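You operate a simulated robot arm through the tools that you are given. There is no shell and no other tool.

You run a simulated robot arm. Do the job below in one go: nothing can be reset, and whatever is moved stays where it is left.

TASK
Lower the blue drum's pump, lock both coupling levers, tighten the strap and open its yellow valve.
Fine: valve open after the levers; wait till the feed gauge is in the green; fold the ratchet handle.

It is judged by the outcome, as a careful person would: the job done as asked, and still so three seconds after it is handed in. It fails if anything else is knocked over, pushed out of place, dropped, spilled or broken. Flat cloth is picked up by pressing the open fingertips on it (5 to 10 N) and closing them slowly along it; thin cloth reads only 2 to 8 mm in the jaws.

THE ROBOT
A 7-joint arm with a two-finger parallel gripper, fixed in place. Base frame: the origin is at the foot of the arm, x ahead of it, y to its left, z up. Lengths are in mm, angles in degrees, forces in N, time in s.
Its first joint turns from -166.0 to 166.0 degrees. Payload 4.4 kg.
The tool frame sits at the grasp point between the pads (the TCP): z along the fingers, y along the line on which they close. The tips reach 23 mm beyond it. The gripper opens to 94 mm. The fingers are 38 mm wide and 10 mm thick; the gripper's body (54 by 96 mm) begins 39 mm behind the TCP.
Orientation is that of the tool frame in the base frame, as [roll, pitch, yaw] about the fixed x, y, z axes, in that order (R = Rz(yaw) Ry(pitch) Rx(roll)). With the fingers straight down and closing along the base's y, the tool's x points along the base's -x, its y along +y and its z along -z.

THE INTERFACE
- The arm moves only by the tool drive_tool. Its argument "deltas" is a list that holds one entry, the list of rows, each a list of 7 numbers: the shift along the tool's x, y, z in cm, then the turn, a rotation vector about the tool's x, y, z in degrees, then the closure, from 0 (fully open) to 1 (shut). In form: [[[dx, dy, dz, ax, ay, az, claw], ...]]. A call has 1 to 20 rows; each row is the pose to reach, as a shift and turn from the pose commanded when the call began, along the tool's axes at that moment. Each row takes 0.2 s and may step no farther than 50 mm and 8.6 degrees from the row before; otherwise, or with a gripper value out of range, the whole call is refused. A pose out of reach is approached as far as the arm can. The call stops where the force on the tool passes 90 N (or 10 N more than at its start, if that is more) or the arm is blocked; 0.2 s more then pass. Each finger travels about 72 mm/s and halts on what it meets, pressing with about 25 N; the grip force reading is that of the motor and also rises with nothing between the fingers. The clock runs only during rows and for 0.2 s after the last one: add rows that repeat a pose to give the fingers time. The reply holds the time, the measured pose of the TCP, the force on the tool along the base axes, the opening and the grip force, in the units named above and with some noise, with the torque about the TCP (base axes, N m) and any sound that the robot's microphone picked up.
- Cameras (640 x 400 px; columns grow to the right, rows downward): "scene" is fixed at [401.5, 652, 1544.8]; the picture's right is [-0.70, -0.72, 0.00], its down [-0.30, 0.30, -0.91] and it looks along [0.65, -0.63, -0.42] (base axes); focal length 253 px, centre (320, 200). "wrist" rides on the gripper at [86, 16, -74] in the tool frame; the picture's right is [-0.18, 0.98, 0.00], its down [-0.58, -0.11, -0.81] and it looks along [-0.79, -0.15, 0.59] (tool axes); focal length 243 px, centre (320, 200). There is no depth. A picture from a camera that has moved, and an enlarged one, comes with that camera's place and axes in the base frame and with its lens.
- grab_frame(camera): a new picture of that camera. No time passes.
- close_up(camera, box): a new picture of the part [left, top, right, bottom] of that camera's present view, enlarged. No time passes.
- job_done(): hands the job in; it is judged then, once.

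Nothing tells you positions but the pictures and the camera data. Unless the task says otherwise, let go and move clear before handing in.

The tools are called after ">>>" as name(argument=value, ...) on one line, values as JSON. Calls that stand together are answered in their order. drive_tool: Moves the arm, as the interface text tells. Its arguments: {"type":"object","properties":{"deltas":{"type":"array","items":{"type":"array","items":{"type":"array","items":{"type":"number"}}}}},"required":["deltas"]} The other tools are called the same way: grab_frame (camera) takes a picture; close_up (camera, box) takes an enlarged picture of a part of a camera's view; job_done () hands the job in.

At the start:

```text
t: 0.0
tool_pos: [747.6, -74.0, 1510.7]
orientation: [179.9, 0.1, 180.0]
force: [-0.1, -0.7, 0.1]
ft_torque: [-0.02, 0.04, -0.04]
grip_width: 93.9
gripper_force: 0.1
```

scene: 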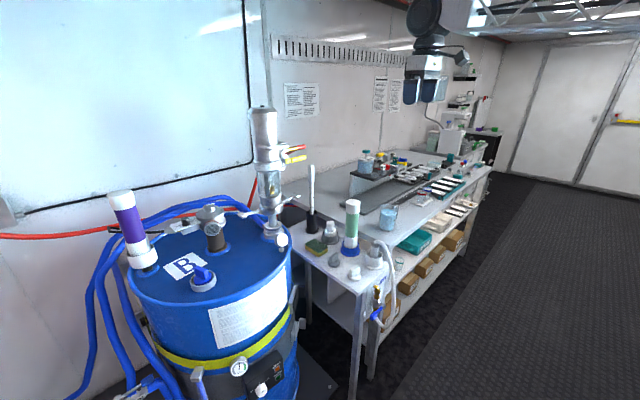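
wrist: 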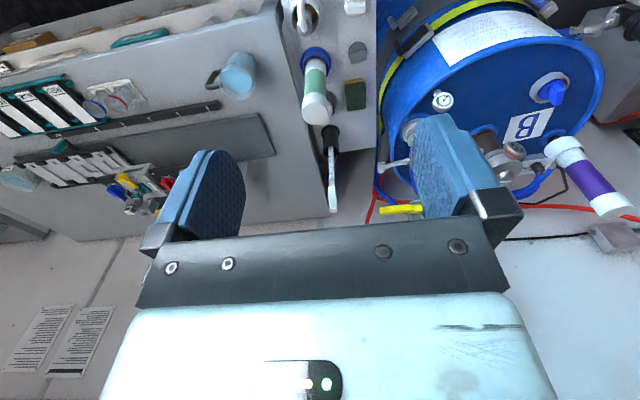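

I see a blue drum with a pump assembly, a purple and white cylinder, and a yellow strap, beside a bench. I'll enlarge several parts of the picture first to identify the pump, levers, strap ratchet, valve and gauge.

>>> close_up(camera="scene", box=[80, 180, 340, 400])

>>> close_up(camera="scene", box=[190, 90, 350, 260])

>>> close_up(camera="scene", box=[100, 310, 330, 400])

>>> close_up(camera="wrist", box=[360, 0, 640, 230])

```text
1.82 times, centred on (210, 290) of scene
camera zoom: at [401.5, 652.0, 1544.8], right [-0.7, -0.72, 0.0], down [-0.3, 0.3, -0.91], along [0.65, -0.63, -0.42], focal length 459 px, centre (520, 36)
```

zoom: 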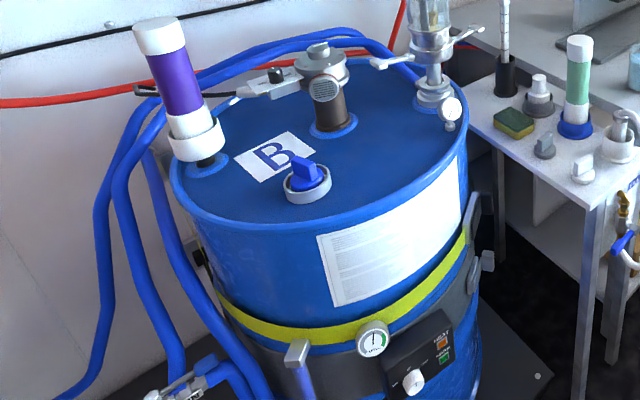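

```text
2.35 times, centred on (270, 175) of scene
camera zoom: at [401.5, 652.0, 1544.8], right [-0.7, -0.72, 0.0], down [-0.3, 0.3, -0.91], along [0.65, -0.63, -0.42], focal length 594 px, centre (438, 259)
```

zoom: 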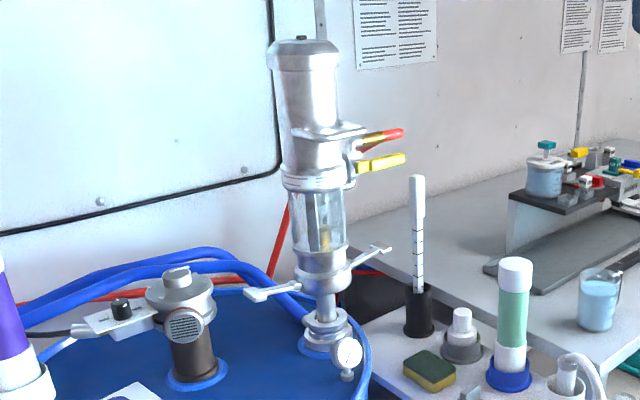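

```text
2.78 times, centred on (215, 355) of scene
camera zoom: at [401.5, 652.0, 1544.8], right [-0.7, -0.72, 0.0], down [-0.3, 0.3, -0.91], along [0.65, -0.63, -0.42], focal length 703 px, centre (612, -231)
```

zoom: 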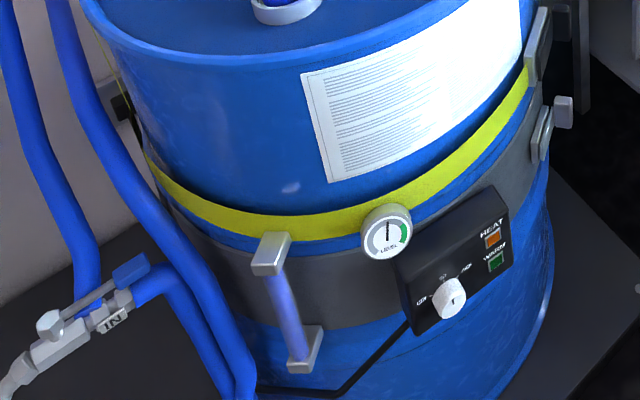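

```text
1.74 times, centred on (500, 115) of wrist
camera zoom: at [661.4, -58.5, 1585.0], right [0.18, 0.98, 0.0], down [0.58, -0.11, 0.81], along [0.79, -0.15, -0.59], focal length 422 px, centre (7, 348)
```

zoom: 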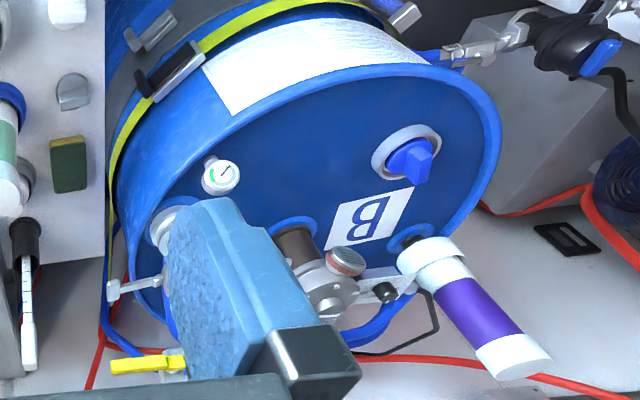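

The pump stands near (1200, 133), the drum lid is at about z = 950 and the yellow handle at about z = 1268. I'll move the wrist camera over for a better view from another angle.

>>> drive_tool(deltas=[[[-1, 4.5, 0, 0, 0, 0, 0], [-2, 9, 0, 0, 0, 0, 0], [-3, 13.5, 0, 0, 0, 0, 0], [-3, 18, 0, 0, 0, 0, 0], [-3, 22, 0, 0, 0, 0, 0]]])

>>> grab_frame(camera="wrist")

>>> grab_frame(camera="scene")

```text
t: 1.2
tool_pos: [776.2, 146.4, 1511.7]
orientation: [180.0, 0.0, -180.0]
force: [-0.3, 0.3, 0.5]
ft_torque: [-0.04, -0.03, -0.03]
grip_width: 94.1
gripper_force: 0.1
```

```text
taken
camera wrist: at [689.8, 162.7, 1584.9], right [0.18, 0.98, 0.0], down [0.58, -0.11, 0.81], along [0.79, -0.15, -0.59], focal length 243 px, centre (320, 200)
```

wrist: 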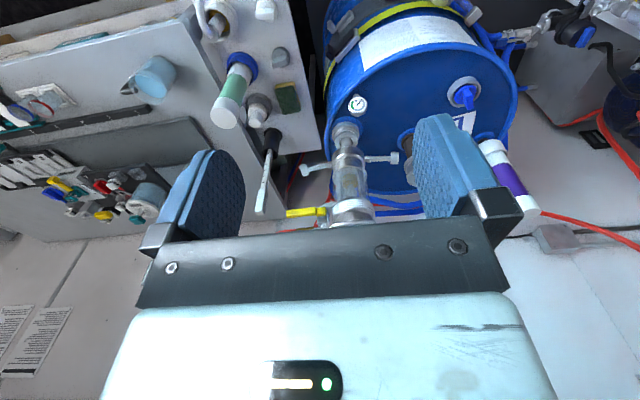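

```text
taken
```

scene: 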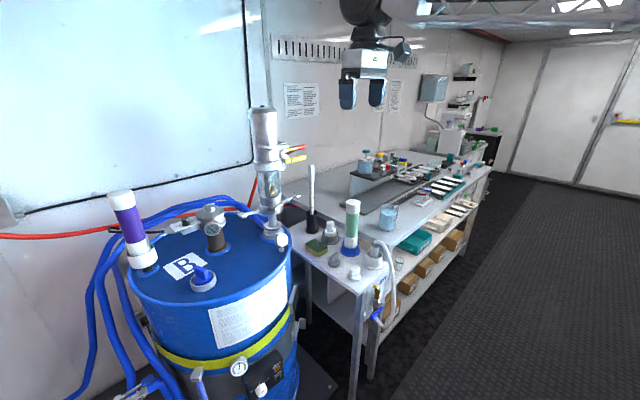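

>>> close_up(camera="wrist", box=[260, 70, 440, 235])

>>> close_up(camera="wrist", box=[290, 0, 480, 110])

>>> close_up(camera="scene", box=[230, 95, 330, 255])

>>> close_up(camera="scene", box=[180, 270, 340, 400])

```text
2.42 times, centred on (350, 152) of wrist
camera zoom: at [689.8, 162.7, 1584.9], right [0.18, 0.98, 0.0], down [0.58, -0.11, 0.81], along [0.79, -0.15, -0.59], focal length 588 px, centre (247, 315)
```

zoom: 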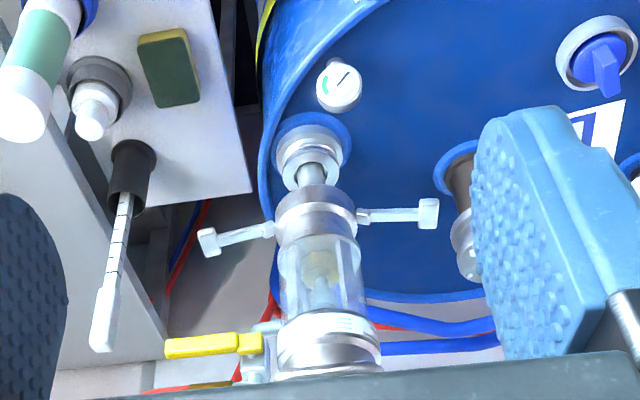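

```text
3.37 times, centred on (385, 55) of wrist
camera zoom: at [689.8, 162.7, 1584.9], right [0.18, 0.98, 0.0], down [0.58, -0.11, 0.81], along [0.79, -0.15, -0.59], focal length 817 px, centre (101, 688)
```

zoom: 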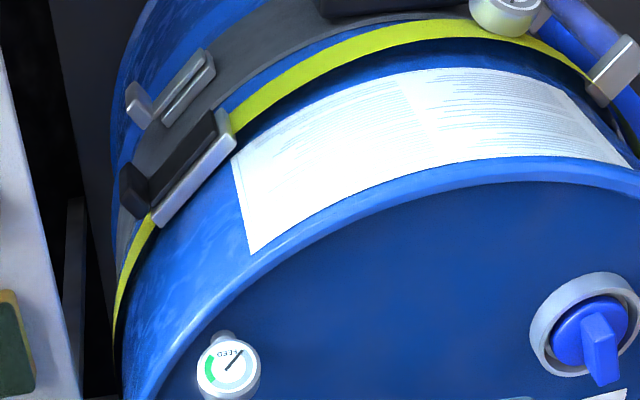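

```text
2.50 times, centred on (280, 175) of scene
camera zoom: at [401.5, 652.0, 1544.8], right [-0.7, -0.72, 0.0], down [-0.3, 0.3, -0.91], along [0.65, -0.63, -0.42], focal length 632 px, centre (420, 262)
```

zoom: 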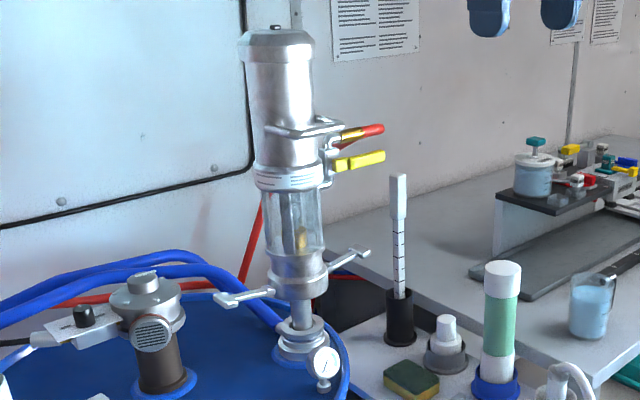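

```text
3.08 times, centred on (260, 335) of scene
camera zoom: at [401.5, 652.0, 1544.8], right [-0.7, -0.72, 0.0], down [-0.3, 0.3, -0.91], along [0.65, -0.63, -0.42], focal length 777 px, centre (505, -215)
```

zoom: 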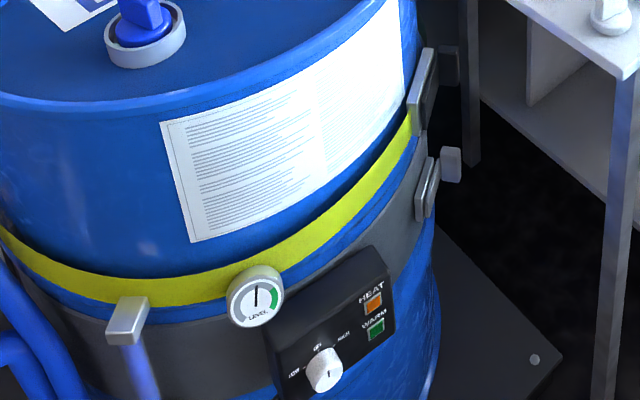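

The pump axis is about (1206, 150). The collar with two levers sticking out along ±y is at z ≈ 1085, and the FEED gauge is near (1085, 193, 990). Next I'll raise the tool and approach the pump's top from above, checking reach as I go.

>>> drive_tool(deltas=[[[0, 0, -4.5, 0, 0, 0, 0], [0, 0, -9, 0, 0, 0, 0], [0, 0, -13, 0, 0, 0, 0.5], [-5, 0, -13, 0, 0, 0, 1], [-10, 0, -13, 0, 0, 0, 1], [-15, 0, -13, 0, 0, 0, 1]]])

>>> grab_frame(camera="wrist")

>>> grab_frame(camera="scene")

```text
t: 2.6
tool_pos: [922.8, 143.7, 1622.2]
orientation: [-179.9, -0.3, 180.0]
force: [0.6, 0.0, -1.3]
ft_torque: [-0.01, 0.12, -0.03]
grip_width: 0.0
gripper_force: 25.3
out of reach, approached as far as the arm can: row 6
```

```text
taken
camera wrist: at [836.2, 160.5, 1695.8], right [0.18, 0.98, 0.0], down [0.59, -0.11, 0.8], along [0.79, -0.15, -0.6], focal length 243 px, centre (320, 200)
```

wrist: 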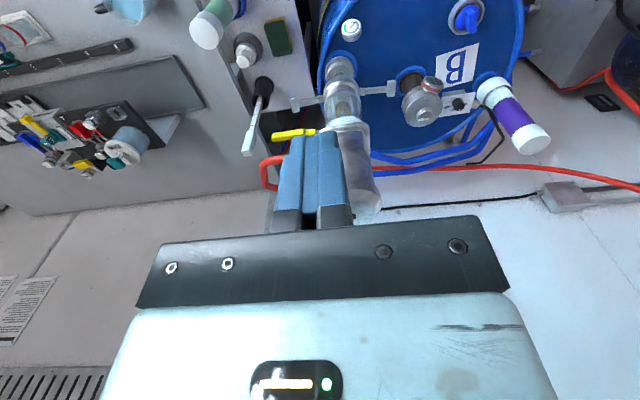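

```text
taken
```

scene: 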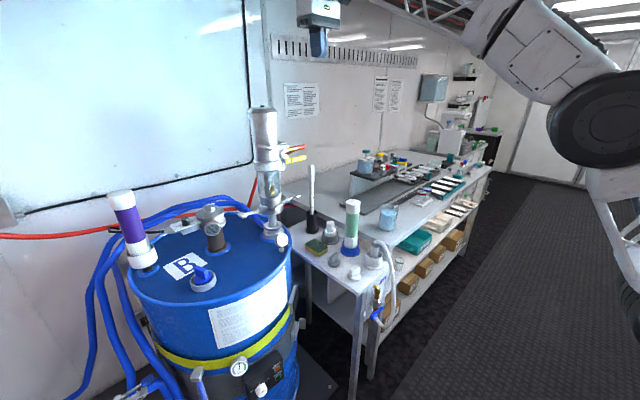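

The straight-down pose hits the reach limit here. I'll tilt the tool 45° forward, which extends the reach and also points the wrist camera horizontally at the pump.

>>> drive_tool(deltas=[[[2, 0, 3, 0, 0, 0, 1], [4, 0, 6, 0, -7.5, 0, 1], [4, 0, 9, 0, -15, 0, 1], [4, 0, 12, 0, -22.5, 0, 1], [4, 0, 15, 0, -30, 0, 1], [4, 0, 15, 0, -37.5, 0, 1], [4, 0, 15, 0, -45, 0, 1]]])

>>> grab_frame(camera="wrist")

>>> grab_frame(camera="scene")

```text
t: 4.2
tool_pos: [879.4, 143.5, 1476.7]
orientation: [180.0, 45.1, 180.0]
force: [-0.5, -0.2, -0.3]
ft_torque: [-0.02, -0.01, 0.01]
grip_width: 0.0
gripper_force: 24.8
```

```text
taken
camera wrist: at [765.1, 160.3, 1467.3], right [0.13, 0.98, 0.13], down [-0.16, -0.11, 0.98], along [0.98, -0.15, 0.14], focal length 243 px, centre (320, 200)
```

wrist: 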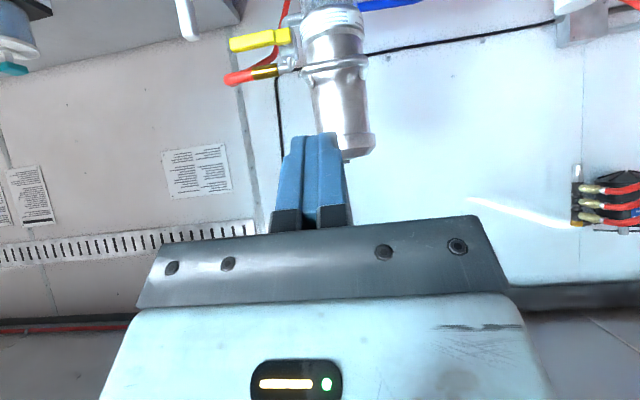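

```text
taken
```

scene: 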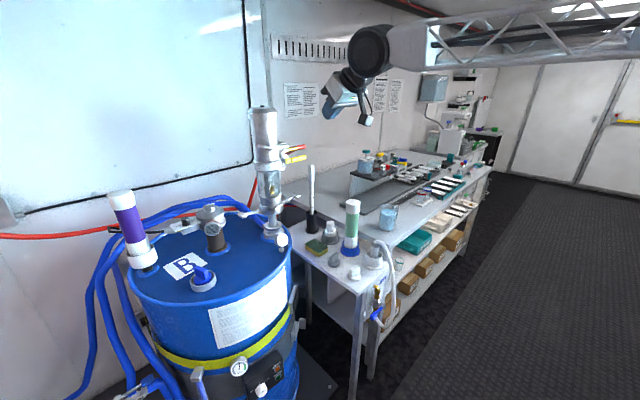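

The pump top is at z ≈ 1456 on the axis (1206, 150). I'll move the closed, 45°-tilted fingertips over the top before pressing down.

>>> drive_tool(deltas=[[[-3.18, 0.3, -3.18, 0, 0, 0, 1], [-6.24, 0.65, -0.12, 0, 0, 0, 1], [-9.3, 0.65, 2.94, 0, 0, 0, 1], [-12.36, 0.65, 6.0, 0, 0, 0, 1], [-15.42, 0.65, 9.06, 0, 0, 0, 1], [-18.48, 0.65, 12.12, 0, 0, 0, 1], [-21.54, 0.65, 15.18, 0, 0, 0, 1], [-24.6, 0.65, 18.24, 0, 0, 0, 1]]])

>>> grab_frame(camera="wrist")

>>> close_up(camera="scene", box=[200, 60, 360, 160])

```text
t: 6.0
tool_pos: [1184.6, 150.6, 1516.2]
orientation: [-180.0, 44.6, -179.9]
force: [1.8, -0.6, -2.5]
ft_torque: [0.01, -0.01, -0.02]
grip_width: 0.0
gripper_force: 25.0
```

```text
taken
camera wrist: at [1071.3, 167.0, 1507.6], right [0.13, 0.98, 0.13], down [-0.15, -0.11, 0.98], along [0.98, -0.15, 0.14], focal length 243 px, centre (320, 200)
```

wrist: 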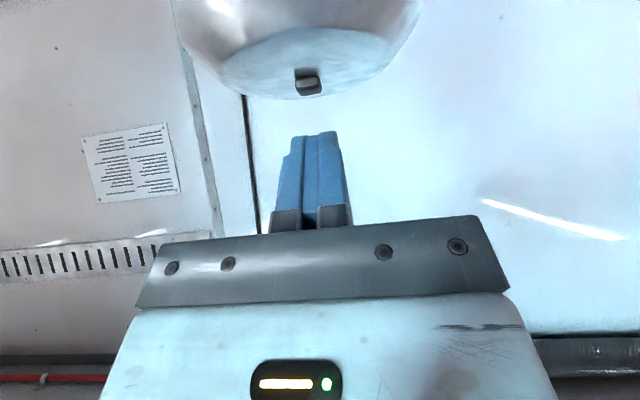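

```text
4.00 times, centred on (280, 110) of scene
camera zoom: at [401.5, 652.0, 1544.8], right [-0.7, -0.72, 0.0], down [-0.3, 0.3, -0.91], along [0.65, -0.63, -0.42], focal length 1010 px, centre (480, 560)
```

zoom: 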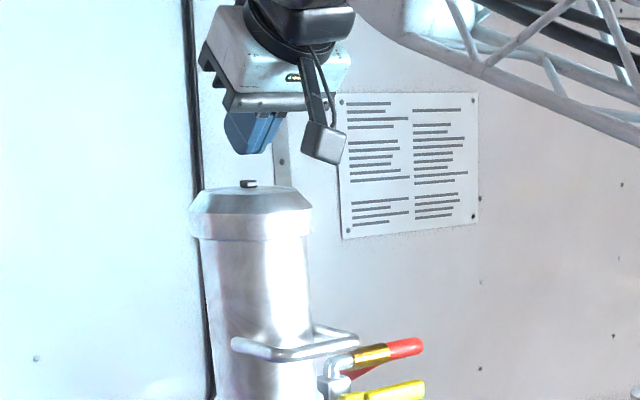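

The fingertips are right above the pump top. I'll press straight down slowly and watch the force.

>>> drive_tool(deltas=[[[0.7, 0, 0.7, 0, 0, 0, 1], [1.4, 0, 1.4, 0, 0, 0, 1], [1.8, 0, 1.8, 0, 0, 0, 1], [2.2, 0, 2.2, 0, 0, 0, 1], [2.6, 0, 2.6, 0, 0, 0, 1], [3.0, 0, 3.0, 0, 0, 0, 1], [3.4, 0, 3.4, 0, 0, 0, 1]]])

>>> close_up(camera="scene", box=[230, 95, 330, 255])

```text
t: 7.6
tool_pos: [1182.0, 150.0, 1473.8]
orientation: [180.0, 44.9, -180.0]
force: [0.1, -1.0, 3.3]
ft_torque: [-0.06, 0.02, -0.02]
grip_width: 0.0
gripper_force: 24.8
```

```text
2.50 times, centred on (280, 175) of scene
camera zoom: at [401.5, 652.0, 1544.8], right [-0.7, -0.72, 0.0], down [-0.3, 0.3, -0.91], along [0.65, -0.63, -0.42], focal length 632 px, centre (420, 262)
```

zoom: 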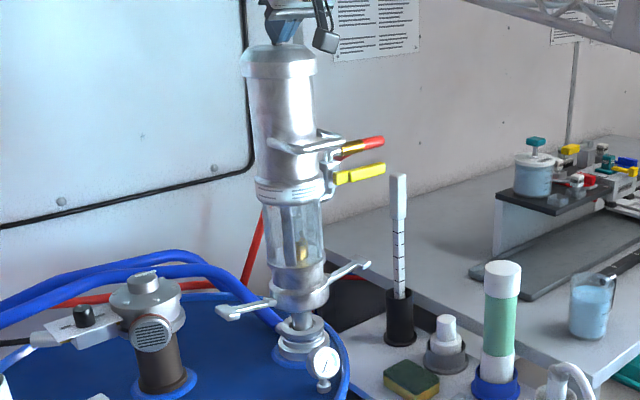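

The pump is sliding down with little force. I'll keep pressing until it seats.

>>> drive_tool(deltas=[[[0.4, 0, 0.4, 0, 0, 0, 1], [0.8, 0, 0.8, 0, 0, 0, 1], [1.2, 0, 1.2, 0, 0, 0, 1], [1.6, 0, 1.6, 0, 0, 0, 1], [2.0, 0, 2.0, 0, 0, 0, 1], [2.4, 0, 2.4, 0, 0, 0, 1], [2.8, 0, 2.8, 0, 0, 0, 1]]])

>>> close_up(camera="scene", box=[230, 95, 330, 255])

```text
t: 9.2
tool_pos: [1182.0, 151.1, 1433.1]
orientation: [180.0, 45.0, -179.9]
force: [0.2, -1.7, 4.1]
ft_torque: [-0.05, 0.0, -0.04]
grip_width: 0.4
gripper_force: 24.6
```

```text
2.50 times, centred on (280, 175) of scene
camera zoom: at [401.5, 652.0, 1544.8], right [-0.7, -0.72, 0.0], down [-0.3, 0.3, -0.91], along [0.65, -0.63, -0.42], focal length 632 px, centre (420, 262)
```

zoom: 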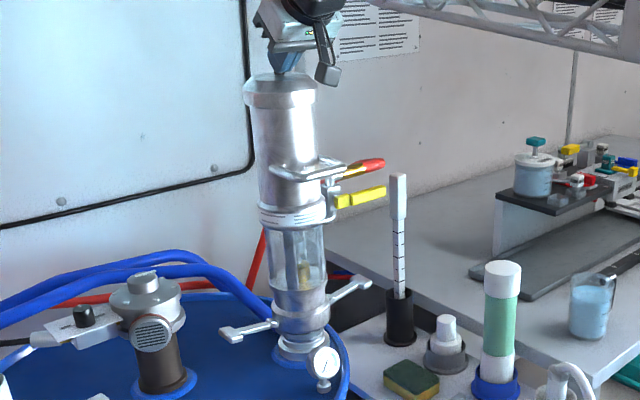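

The collar is nearly on its base. I'll continue gently until it's firmly seated.

>>> drive_tool(deltas=[[[0.3, 0, 0.3, 0, 0, 0, 1], [0.6, 0, 0.6, 0, 0, 0, 1], [0.9, 0, 0.9, 0, 0, 0, 1], [1.2, 0, 1.2, 0, 0, 0, 1], [1.5, 0, 1.5, 0, 0, 0, 1], [1.8, 0, 1.8, 0, 0, 0, 1], [2.1, 0, 2.1, 0, 0, 0, 1]]])

>>> close_up(camera="scene", box=[230, 115, 330, 265])

```text
t: 10.8
tool_pos: [1182.7, 150.1, 1404.3]
orientation: [-179.9, 45.0, 179.9]
force: [-0.7, 0.4, 3.0]
ft_torque: [0.0, 0.07, 0.05]
grip_width: 0.0
gripper_force: 24.9
```

```text
2.67 times, centred on (280, 190) of scene
camera zoom: at [401.5, 652.0, 1544.8], right [-0.7, -0.72, 0.0], down [-0.3, 0.3, -0.91], along [0.65, -0.63, -0.42], focal length 674 px, centre (427, 227)
```

zoom: 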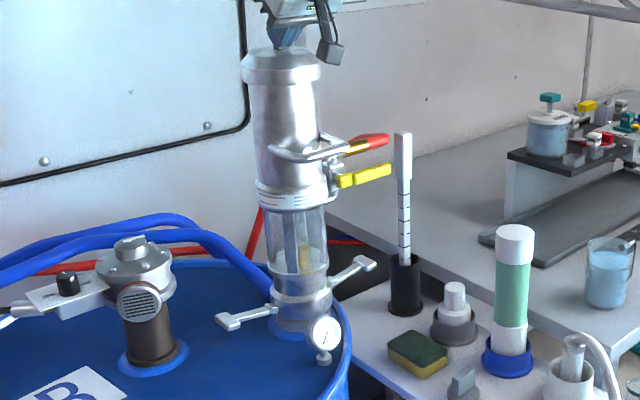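

>>> drive_tool(deltas=[[[0.2, 0, 0.2, 0, 0, 0, 1], [0.4, 0, 0.4, 0, 0, 0, 1], [0.6, 0, 0.6, 0, 0, 0, 1], [0.8, 0, 0.8, 0, 0, 0, 1], [1.0, 0, 1.0, 0, 0, 0, 1], [1.2, 0, 1.2, 0, 0, 0, 1], [1.4, 0, 1.4, 0, 0, 0, 1]]])

>>> close_up(camera="scene", box=[230, 115, 330, 265])

```text
t: 12.3
tool_pos: [1179.6, 151.6, 1399.6]
orientation: [179.9, 45.9, 179.8]
force: [-0.8, 0.4, 3.0]
ft_torque: [-0.01, 0.01, -0.03]
grip_width: 0.1
gripper_force: 25.0
stopped in row 7: the force on the tool passed its limit at 95 N (the readings are from after the stop); the commanded pose is now the measured one
```

```text
2.67 times, centred on (280, 190) of scene
camera zoom: at [401.5, 652.0, 1544.8], right [-0.7, -0.72, 0.0], down [-0.3, 0.3, -0.91], along [0.65, -0.63, -0.42], focal length 674 px, centre (427, 227)
```

zoom: 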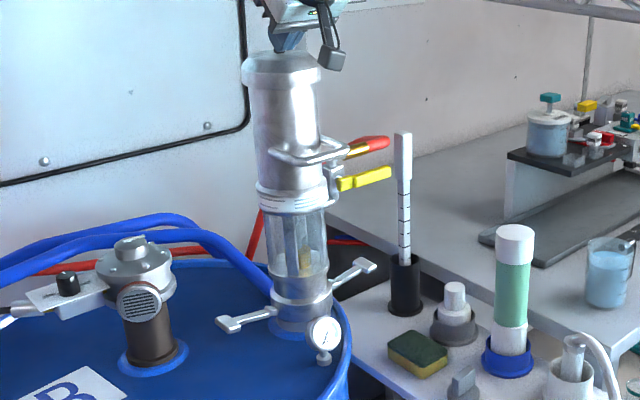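

The pump is seated, because the force hit the limit. I'll back off upwards and check that it stays down.

>>> drive_tool(deltas=[[[-2, 0, -2, 0, 0, 0, 1], [-5, 0, -5, 0, 0, 0, 1], [-5, 0, -10, 0, 0, 0, 1], [-3, 0, -13, 0, 0, 0, 1], [0, 0, -16, 0, 0, 0, 1], [3, 0, -19, 0, 0, 0, 1], [6, 0, -22, 0, 0, 0, 1], [9, 0, -25, 0, 0, 0, 1]]])

>>> close_up(camera="scene", box=[230, 115, 330, 265])

>>> grab_frame(camera="wrist")

```text
t: 14.1
tool_pos: [940.6, 149.8, 1507.5]
orientation: [179.9, 45.8, 180.0]
force: [-0.3, 0.8, -0.5]
ft_torque: [-0.01, -0.02, 0.02]
grip_width: 0.0
gripper_force: 24.7
```

```text
2.67 times, centred on (280, 190) of scene
camera zoom: at [401.5, 652.0, 1544.8], right [-0.7, -0.72, 0.0], down [-0.3, 0.3, -0.91], along [0.65, -0.63, -0.42], focal length 674 px, centre (427, 227)
```

zoom: 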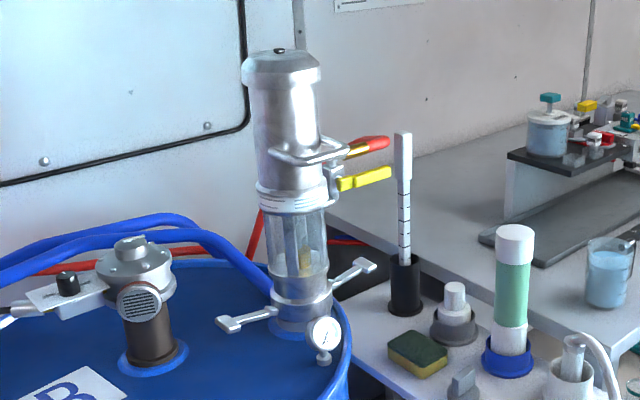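

```text
taken
camera wrist: at [825.0, 166.3, 1496.5], right [0.13, 0.98, 0.13], down [-0.17, -0.11, 0.98], along [0.98, -0.15, 0.15], focal length 243 px, centre (320, 200)
```

wrist: 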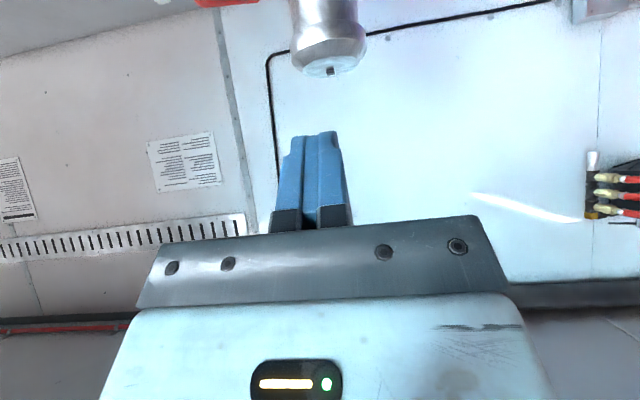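

The pump stays down. I'll lower the tool to put the wrist camera level with the coupling levers and look at them closely.

>>> drive_tool(deltas=[[[3.2, 0, 2.4, 0, 0, 0, 1], [6.4, 0, 4.8, 0, 0, 0, 1], [9.6, 0, 7.2, 0, 0, 0, 1], [12.8, 0, 9.6, 0, 0, 0, 1], [16, 0, 12, 0, 0, 0, 1], [19.2, 0, 14.4, 0, 0, 0, 1], [22.4, 0, 16.8, 0, 0, 0, 1], [25.7, 0, 19.4, 0, 0, 0, 1]]])

>>> grab_frame(camera="wrist")

>>> close_up(camera="wrist", box=[220, 20, 420, 145])

>>> grab_frame(camera="scene")

```text
t: 15.9
tool_pos: [900.0, 149.8, 1189.1]
orientation: [179.7, 45.9, 179.9]
force: [-0.7, 0.4, 1.1]
ft_torque: [-0.01, 0.0, 0.0]
grip_width: 0.2
gripper_force: 25.3
```

```text
taken
camera wrist: at [785.8, 166.3, 1177.8], right [0.13, 0.98, 0.13], down [-0.17, -0.11, 0.98], along [0.98, -0.15, 0.16], focal length 243 px, centre (320, 200)
```

wrist: 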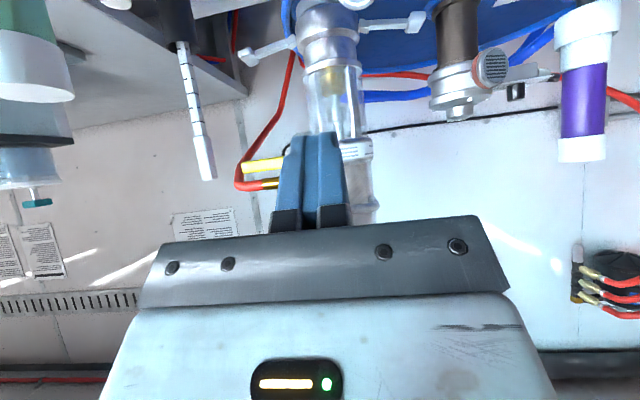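

```text
3.20 times, centred on (320, 82) of wrist
camera zoom: at [785.8, 166.3, 1177.8], right [0.13, 0.98, 0.13], down [-0.17, -0.11, 0.98], along [0.98, -0.15, 0.16], focal length 776 px, centre (320, 576)
```

zoom: 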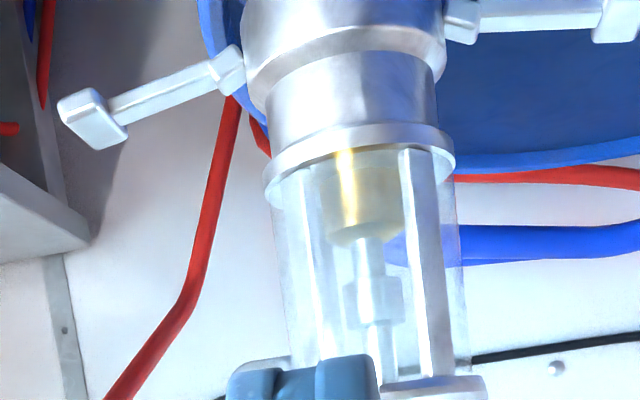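

```text
taken
```

scene: 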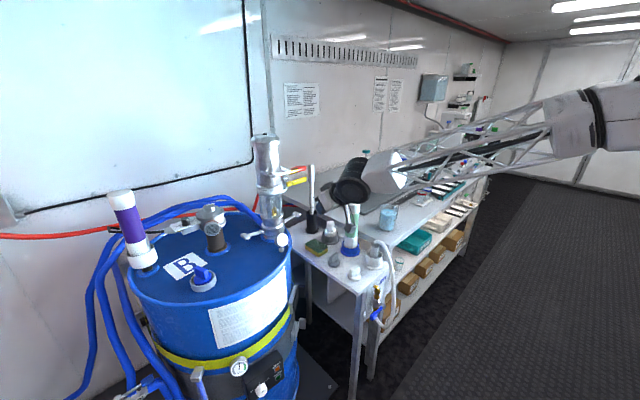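

Both levers stick out horizontally at z ≈ 995, with their tips at about (1214, 277) and (1214, 15). Before moving them I'll zoom in on the pivots to see which way they fold.

>>> close_up(camera="wrist", box=[350, 0, 440, 56])

>>> close_up(camera="wrist", box=[225, 10, 315, 66])

>>> close_up(camera="scene", box=[240, 200, 312, 255])

```text
7.11 times, centred on (395, 28) of wrist
camera zoom: at [785.8, 166.3, 1177.8], right [0.13, 0.98, 0.13], down [-0.17, -0.11, 0.98], along [0.98, -0.15, 0.16], focal length 1725 px, centre (-213, 1423)
```

zoom: 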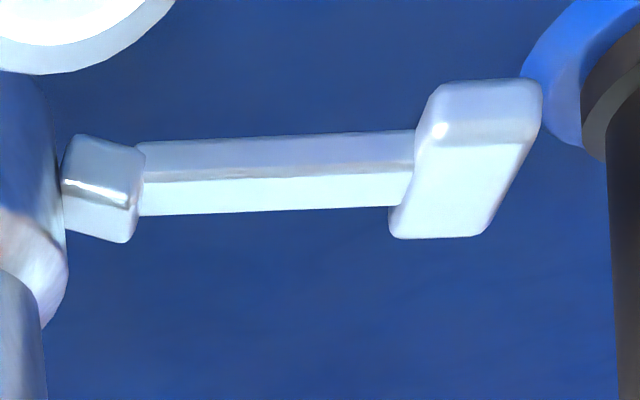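

```text
7.11 times, centred on (270, 38) of wrist
camera zoom: at [785.8, 166.3, 1177.8], right [0.13, 0.98, 0.13], down [-0.17, -0.11, 0.98], along [0.98, -0.15, 0.16], focal length 1725 px, centre (676, 1352)
```

zoom: 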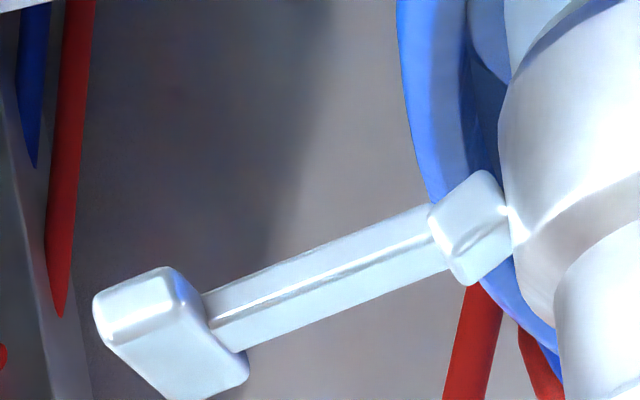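

```text
7.27 times, centred on (276, 228) of scene
camera zoom: at [401.5, 652.0, 1544.8], right [-0.7, -0.72, 0.0], down [-0.3, 0.3, -0.91], along [0.65, -0.63, -0.42], focal length 1837 px, centre (640, 0)
```

zoom: 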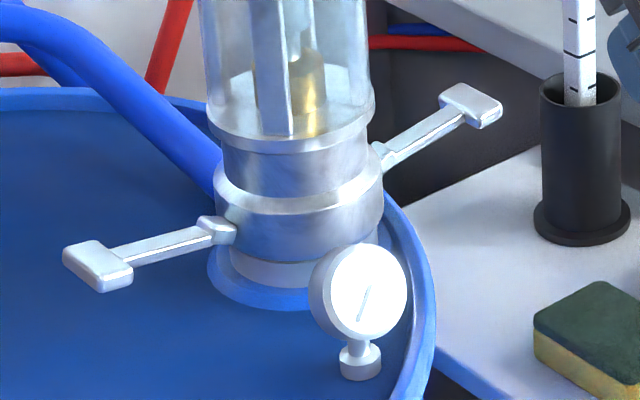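

The levers pivot at about y = 207 and y = 89 (z ≈ 985), and each has a paddle about 75 mm out. There isn't enough room below for them to fold down, so they must fold up against the body. I'll roll the tool 90° so the thin side of the closed fingers fits under a paddle.

>>> drive_tool(deltas=[[[0, 1.2, 0, 0, 0, 8.2, 1], [0, 2.4, 0, 0, 0, 16.4, 1], [0, 3.6, 0, 0, 0, 24.6, 1], [0, 4.8, 0, 0, 0, 32.8, 1], [0, 6, 0, 0, 0, 41, 1], [0, 7.2, 0, 0, 0, 49.2, 1], [0, 8.4, 0, 0, 0, 57.4, 1], [0, 9.6, 0, 0, 0, 65.6, 1], [0, 10.8, 0, 0, 0, 73.8, 1], [0, 12, 0, 0, 0, 82, 1], [0, 12.5, 0, 0, 0, 90, 1]]])

>>> grab_frame(camera="wrist")

>>> grab_frame(camera="scene")

```text
t: 18.3
tool_pos: [898.1, 274.8, 1188.9]
orientation: [134.2, -0.1, 90.0]
force: [0.3, 0.4, 0.3]
ft_torque: [-0.01, 0.03, 0.0]
grip_width: 0.0
gripper_force: 25.0
```

```text
taken
camera wrist: at [856.3, 361.8, 1252.3], right [0.68, -0.19, 0.7], down [-0.66, -0.58, 0.48], along [0.32, -0.79, -0.52], focal length 243 px, centre (320, 200)
```

wrist: 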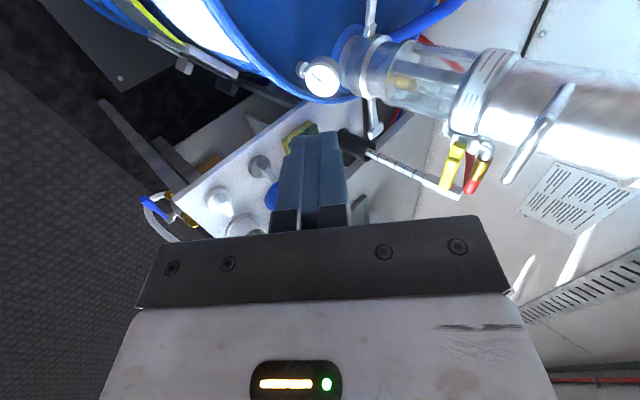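

```text
taken
```

scene: 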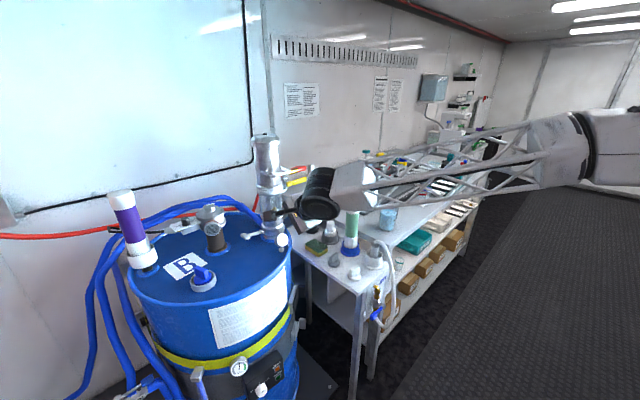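

The tool is rolled and the camera now looks in from the side. I'll move close to the near (+y) lever.

>>> drive_tool(deltas=[[[0, 0.8, 4, 0, 0, 0, 1], [0, 1.6, 8, 0, 0, 0, 1], [0, 2.4, 12, 0, 0, 0, 1], [0, 3.2, 16, 0, 0, 0, 1], [0, 4, 20, 0, 0, 0, 1], [0, 4.83, 23.5, 0, 0, 0, 1]]])

>>> grab_frame(camera="wrist")

>>> close_up(camera="scene", box=[200, 160, 340, 270])

```text
t: 19.7
tool_pos: [1100.2, 275.8, 1061.9]
orientation: [134.2, -0.1, 89.9]
force: [0.1, 0.0, 0.2]
ft_torque: [-0.03, 0.03, 0.03]
grip_width: 0.0
gripper_force: 24.9
```

```text
taken
camera wrist: at [1058.9, 361.9, 1123.6], right [0.68, -0.19, 0.71], down [-0.65, -0.58, 0.48], along [0.32, -0.79, -0.52], focal length 243 px, centre (320, 200)
```

wrist: 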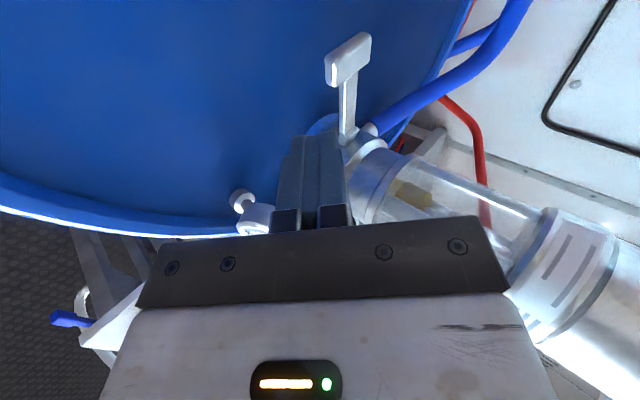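

```text
3.64 times, centred on (270, 215) of scene
camera zoom: at [401.5, 652.0, 1544.8], right [-0.7, -0.72, 0.0], down [-0.3, 0.3, -0.91], along [0.65, -0.63, -0.42], focal length 919 px, centre (502, 146)
```

zoom: 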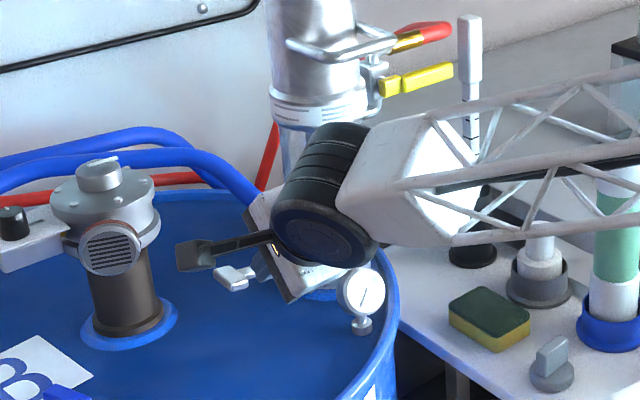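

I'll slip the thin closed tips under the paddle: down first, then forward.

>>> drive_tool(deltas=[[[0, -1.1, 2.9, 0, 0, 0, 1], [0, -2.2, 5.8, 0, 0, 0, 1], [0, -3.38, 8.86, 0, 0, 0, 1], [0, -2.7, 9.56, 0, 0, 0, 1], [0, -2.0, 10.3, 0, 0, 0, 1], [0, -1.29, 11.0, 0, 0, 0, 1]]])

>>> grab_frame(camera="wrist")

>>> close_up(camera="scene", box=[200, 170, 340, 270])

```text
t: 21.1
tool_pos: [1171.9, 275.5, 974.7]
orientation: [134.1, -0.1, 90.0]
force: [1.0, 0.1, 0.1]
ft_torque: [-0.04, 0.01, 0.02]
grip_width: 0.0
gripper_force: 25.1
```

```text
taken
camera wrist: at [1128.9, 362.5, 1036.8], right [0.69, -0.18, 0.7], down [-0.65, -0.58, 0.48], along [0.32, -0.79, -0.52], focal length 243 px, centre (320, 200)
```

wrist: 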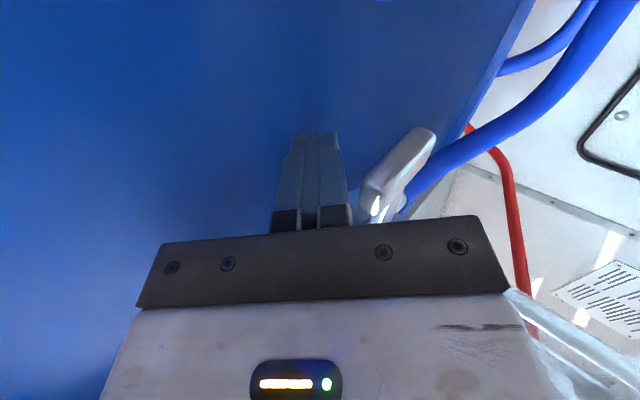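

```text
4.00 times, centred on (270, 220) of scene
camera zoom: at [401.5, 652.0, 1544.8], right [-0.7, -0.72, 0.0], down [-0.3, 0.3, -0.91], along [0.65, -0.63, -0.42], focal length 1010 px, centre (520, 120)
```

zoom: 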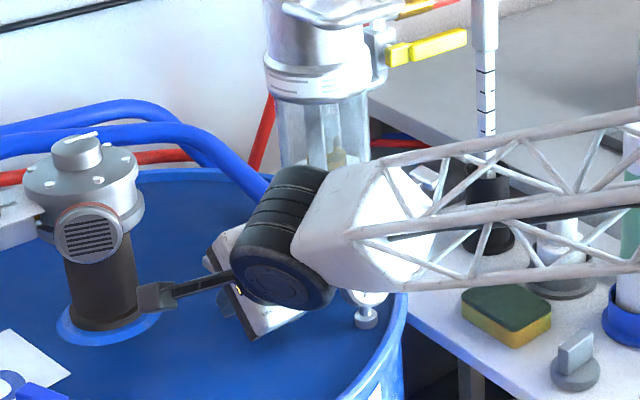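

The fingers are under the paddle. I'll lift slowly, 25 mm, and check whether the lever follows.

>>> drive_tool(deltas=[[[0, 0.36, -0.35, 0, 0, 0, 1], [0, 0.72, -0.7, 0, 0, 0, 1], [0, 1.08, -1.05, 0, 0, 0, 1], [0, 1.43, -1.39, 0, 0, 0, 1], [0, 1.79, -1.74, 0, 0, 0, 1]]])

>>> grab_frame(camera="wrist")

>>> close_up(camera="scene", box=[200, 170, 340, 270])

```text
t: 22.3
tool_pos: [1170.8, 275.6, 998.3]
orientation: [134.2, -0.1, 89.9]
force: [0.4, 0.0, -0.4]
ft_torque: [0.0, -0.04, -0.03]
grip_width: 0.0
gripper_force: 25.4
```

```text
taken
camera wrist: at [1128.6, 362.5, 1062.4], right [0.68, -0.19, 0.7], down [-0.65, -0.58, 0.48], along [0.32, -0.79, -0.52], focal length 243 px, centre (320, 200)
```

wrist: 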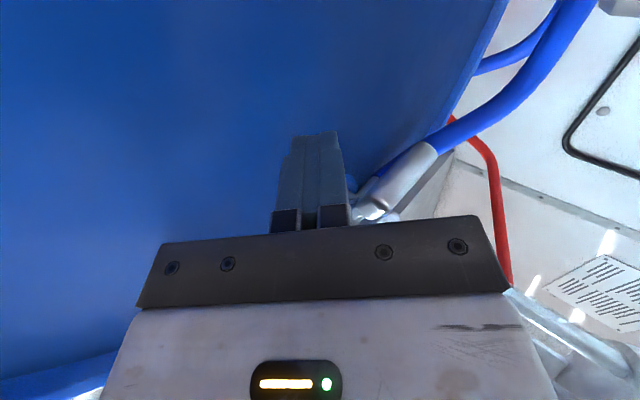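

```text
4.00 times, centred on (270, 220) of scene
camera zoom: at [401.5, 652.0, 1544.8], right [-0.7, -0.72, 0.0], down [-0.3, 0.3, -0.91], along [0.65, -0.63, -0.42], focal length 1010 px, centre (520, 120)
```

zoom: 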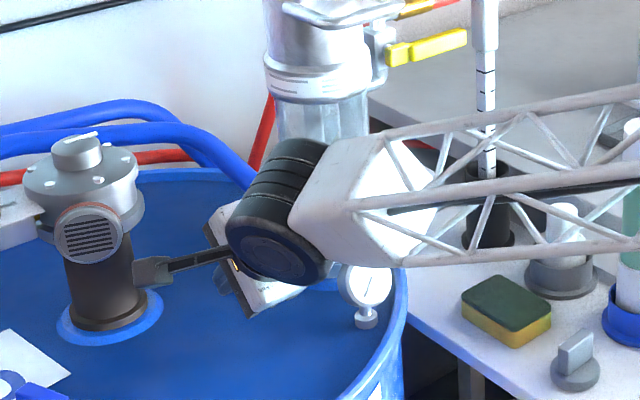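

The lever follows easily. I'll continue along the arc up and inward.

>>> drive_tool(deltas=[[[0, 0.57, -0.56, 0, 0, 0, 1], [-0.06, 1.0, -0.98, 0, 0, 0, 1], [-0.36, 1.5, -1.46, 0, 0, 0, 1], [-0.76, 1.94, -1.88, 0, 0, 0, 1], [-1.36, 2.29, -2.23, 0, 0, 0, 1], [-1.96, 2.58, -2.51, 0, 0, 0, 1]]])

>>> grab_frame(camera="wrist")

>>> close_up(camera="scene", box=[200, 170, 340, 270])

```text
t: 23.7
tool_pos: [1170.0, 256.0, 1034.8]
orientation: [134.2, -0.1, 89.9]
force: [0.4, 0.1, 0.1]
ft_torque: [0.01, -0.02, 0.02]
grip_width: 0.1
gripper_force: 25.0
```

```text
taken
camera wrist: at [1128.4, 342.4, 1098.1], right [0.68, -0.19, 0.7], down [-0.65, -0.58, 0.48], along [0.32, -0.79, -0.52], focal length 243 px, centre (320, 200)
```

wrist: 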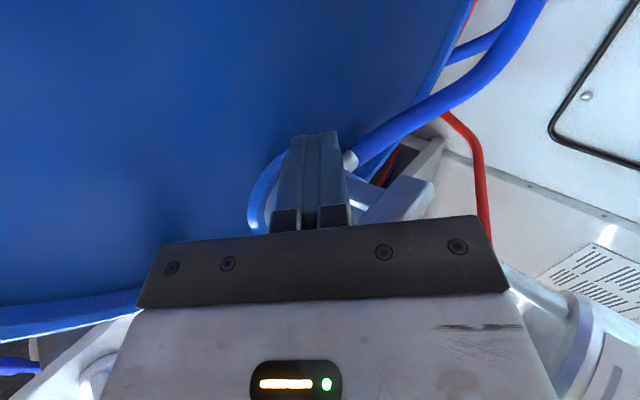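

```text
4.00 times, centred on (270, 220) of scene
camera zoom: at [401.5, 652.0, 1544.8], right [-0.7, -0.72, 0.0], down [-0.3, 0.3, -0.91], along [0.65, -0.63, -0.42], focal length 1010 px, centre (520, 120)
```

zoom: 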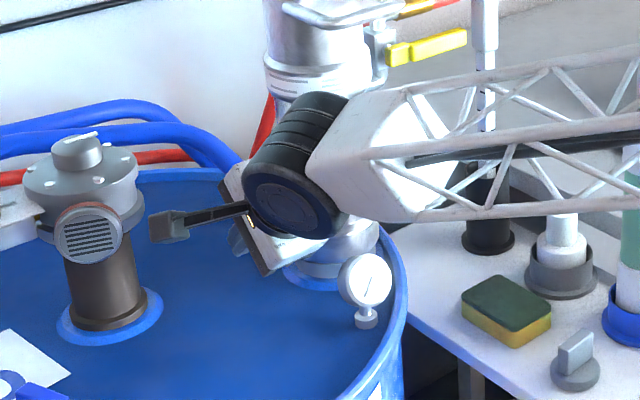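

The lever is at about 76°. I'll shift outward and up a little, then push it inward flat against the body.

>>> drive_tool(deltas=[[[0.8, 0, 0, 0, 0, 0, 1], [0.8, 1.3, -0.23, 0, 0, 0, 1], [0.8, 2.62, -0.46, 0, 0, 0, 1], [0.3, 2.62, -0.46, 0, 0, 0, 1], [-0.2, 2.62, -0.46, 0, 0, 0, 1], [-0.7, 2.62, -0.46, 0, 0, 0, 1], [-1.2, 2.62, -0.46, 0, 0, 0, 1], [-1.7, 2.62, -0.46, 0, 0, 0, 1], [-2.2, 2.62, -0.46, 0, 0, 0, 1], [-2.6, 2.62, -0.46, 0, 0, 0, 1], [-3.0, 2.62, -0.46, 0, 0, 0, 1]]])

>>> grab_frame(camera="wrist")

>>> close_up(camera="scene", box=[200, 170, 340, 270])

```text
t: 25.3
tool_pos: [1184.1, 256.5, 1057.1]
orientation: [134.0, -0.2, 90.6]
force: [4.1, 43.3, -5.5]
ft_torque: [-0.49, 0.06, -0.19]
grip_width: 0.3
gripper_force: 25.4
stopped in row 7: the force on the tool passed its limit at 97 N (the readings are from after the stop); the commanded pose is now the measured one
```

```text
taken
camera wrist: at [1140.9, 342.3, 1121.2], right [0.68, -0.18, 0.71], down [-0.65, -0.59, 0.48], along [0.33, -0.79, -0.52], focal length 243 px, centre (320, 200)
```

wrist: 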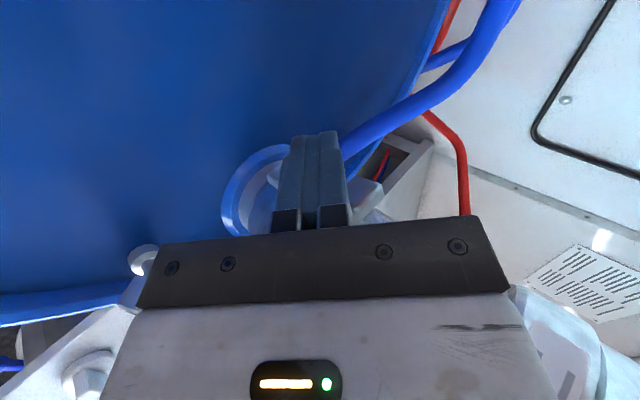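

```text
4.00 times, centred on (270, 220) of scene
camera zoom: at [401.5, 652.0, 1544.8], right [-0.7, -0.72, 0.0], down [-0.3, 0.3, -0.91], along [0.65, -0.63, -0.42], focal length 1010 px, centre (520, 120)
```

zoom: 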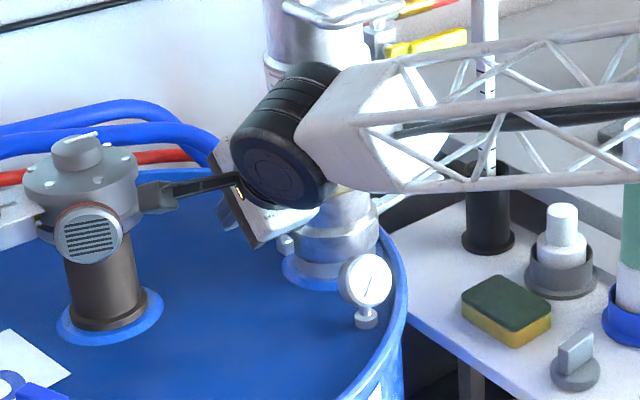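

The push hit firm resistance right at the paddle, so the lever is probably at its stop. I'll retreat outward and look.

>>> drive_tool(deltas=[[[1, 0, 0, 0, 0, 0, 1], [3, 0, -2, 0, 0, 0, 1], [5, 0, -6, 0, 0, 0, 1], [6, 0, -10, 0, 0, 0, 1], [6, 0, -14, 0, 0, 0, 1]]])

>>> grab_frame(camera="wrist")

>>> close_up(camera="scene", box=[220, 130, 340, 260])

```text
t: 26.5
tool_pos: [1082.7, 310.4, 1153.4]
orientation: [134.1, -0.2, 90.4]
force: [0.2, -0.3, -1.1]
ft_torque: [0.0, -0.03, 0.0]
grip_width: 0.0
gripper_force: 25.2
```

```text
taken
camera wrist: at [1039.4, 396.8, 1216.9], right [0.69, -0.18, 0.71], down [-0.65, -0.59, 0.48], along [0.33, -0.79, -0.52], focal length 243 px, centre (320, 200)
```

wrist: 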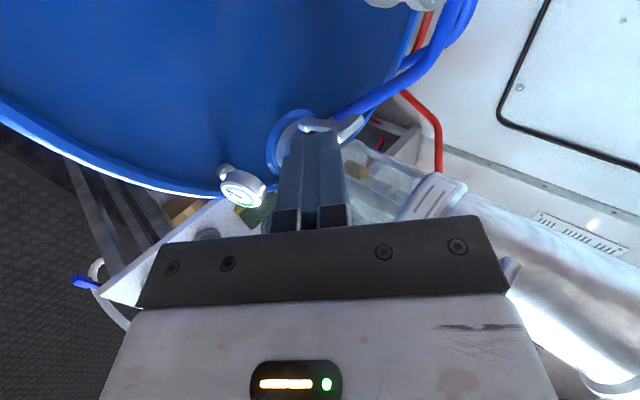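

```text
3.08 times, centred on (280, 195) of scene
camera zoom: at [401.5, 652.0, 1544.8], right [-0.7, -0.72, 0.0], down [-0.3, 0.3, -0.91], along [0.65, -0.63, -0.42], focal length 777 px, centre (443, 215)
```

zoom: 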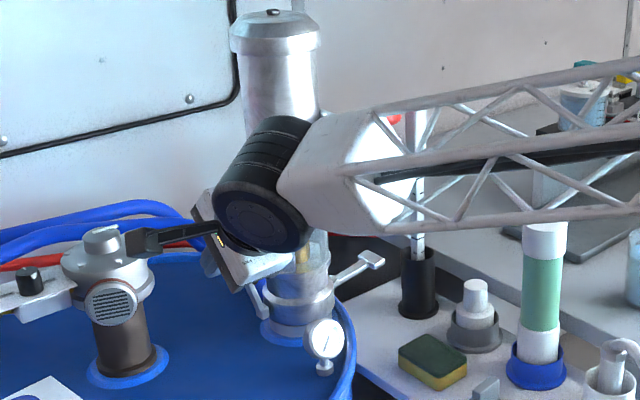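

>>> drive_tool(deltas=[[[0, -1, -4, 0, 0, 0, 1], [-2, -2, -8, 0, 0, 0, 1], [-5, -3, -12, 0, 0, 0, 1], [-8, -4, -15.5, 0, 0, 0, 1], [-10, -4.7, -19.2, 0, 0, 0, 1]]])

>>> grab_frame(camera="wrist")

>>> close_up(camera="scene", box=[220, 130, 340, 260])

```text
refused: row 3 steps farther than a row can; nothing moved
```

```text
taken
camera wrist: at [1039.4, 396.8, 1216.9], right [0.69, -0.18, 0.71], down [-0.65, -0.59, 0.48], along [0.33, -0.79, -0.52], focal length 243 px, centre (320, 200)
```

wrist: 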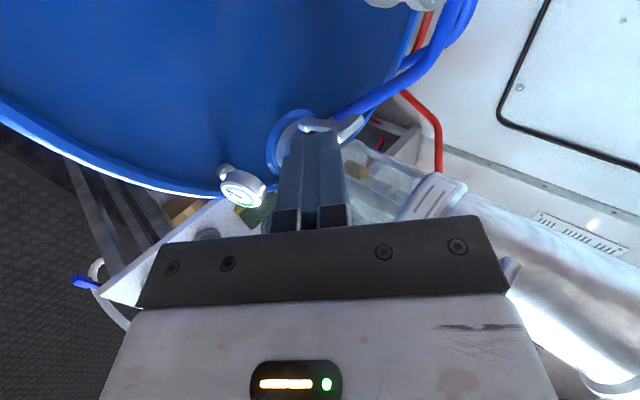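

```text
3.08 times, centred on (280, 195) of scene
camera zoom: at [401.5, 652.0, 1544.8], right [-0.7, -0.72, 0.0], down [-0.3, 0.3, -0.91], along [0.65, -0.63, -0.42], focal length 777 px, centre (443, 215)
```

zoom: 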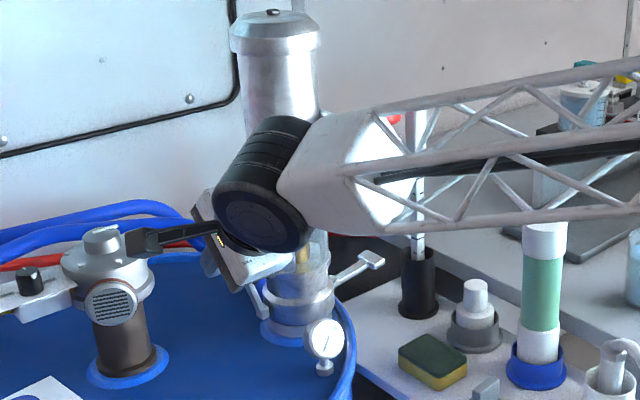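

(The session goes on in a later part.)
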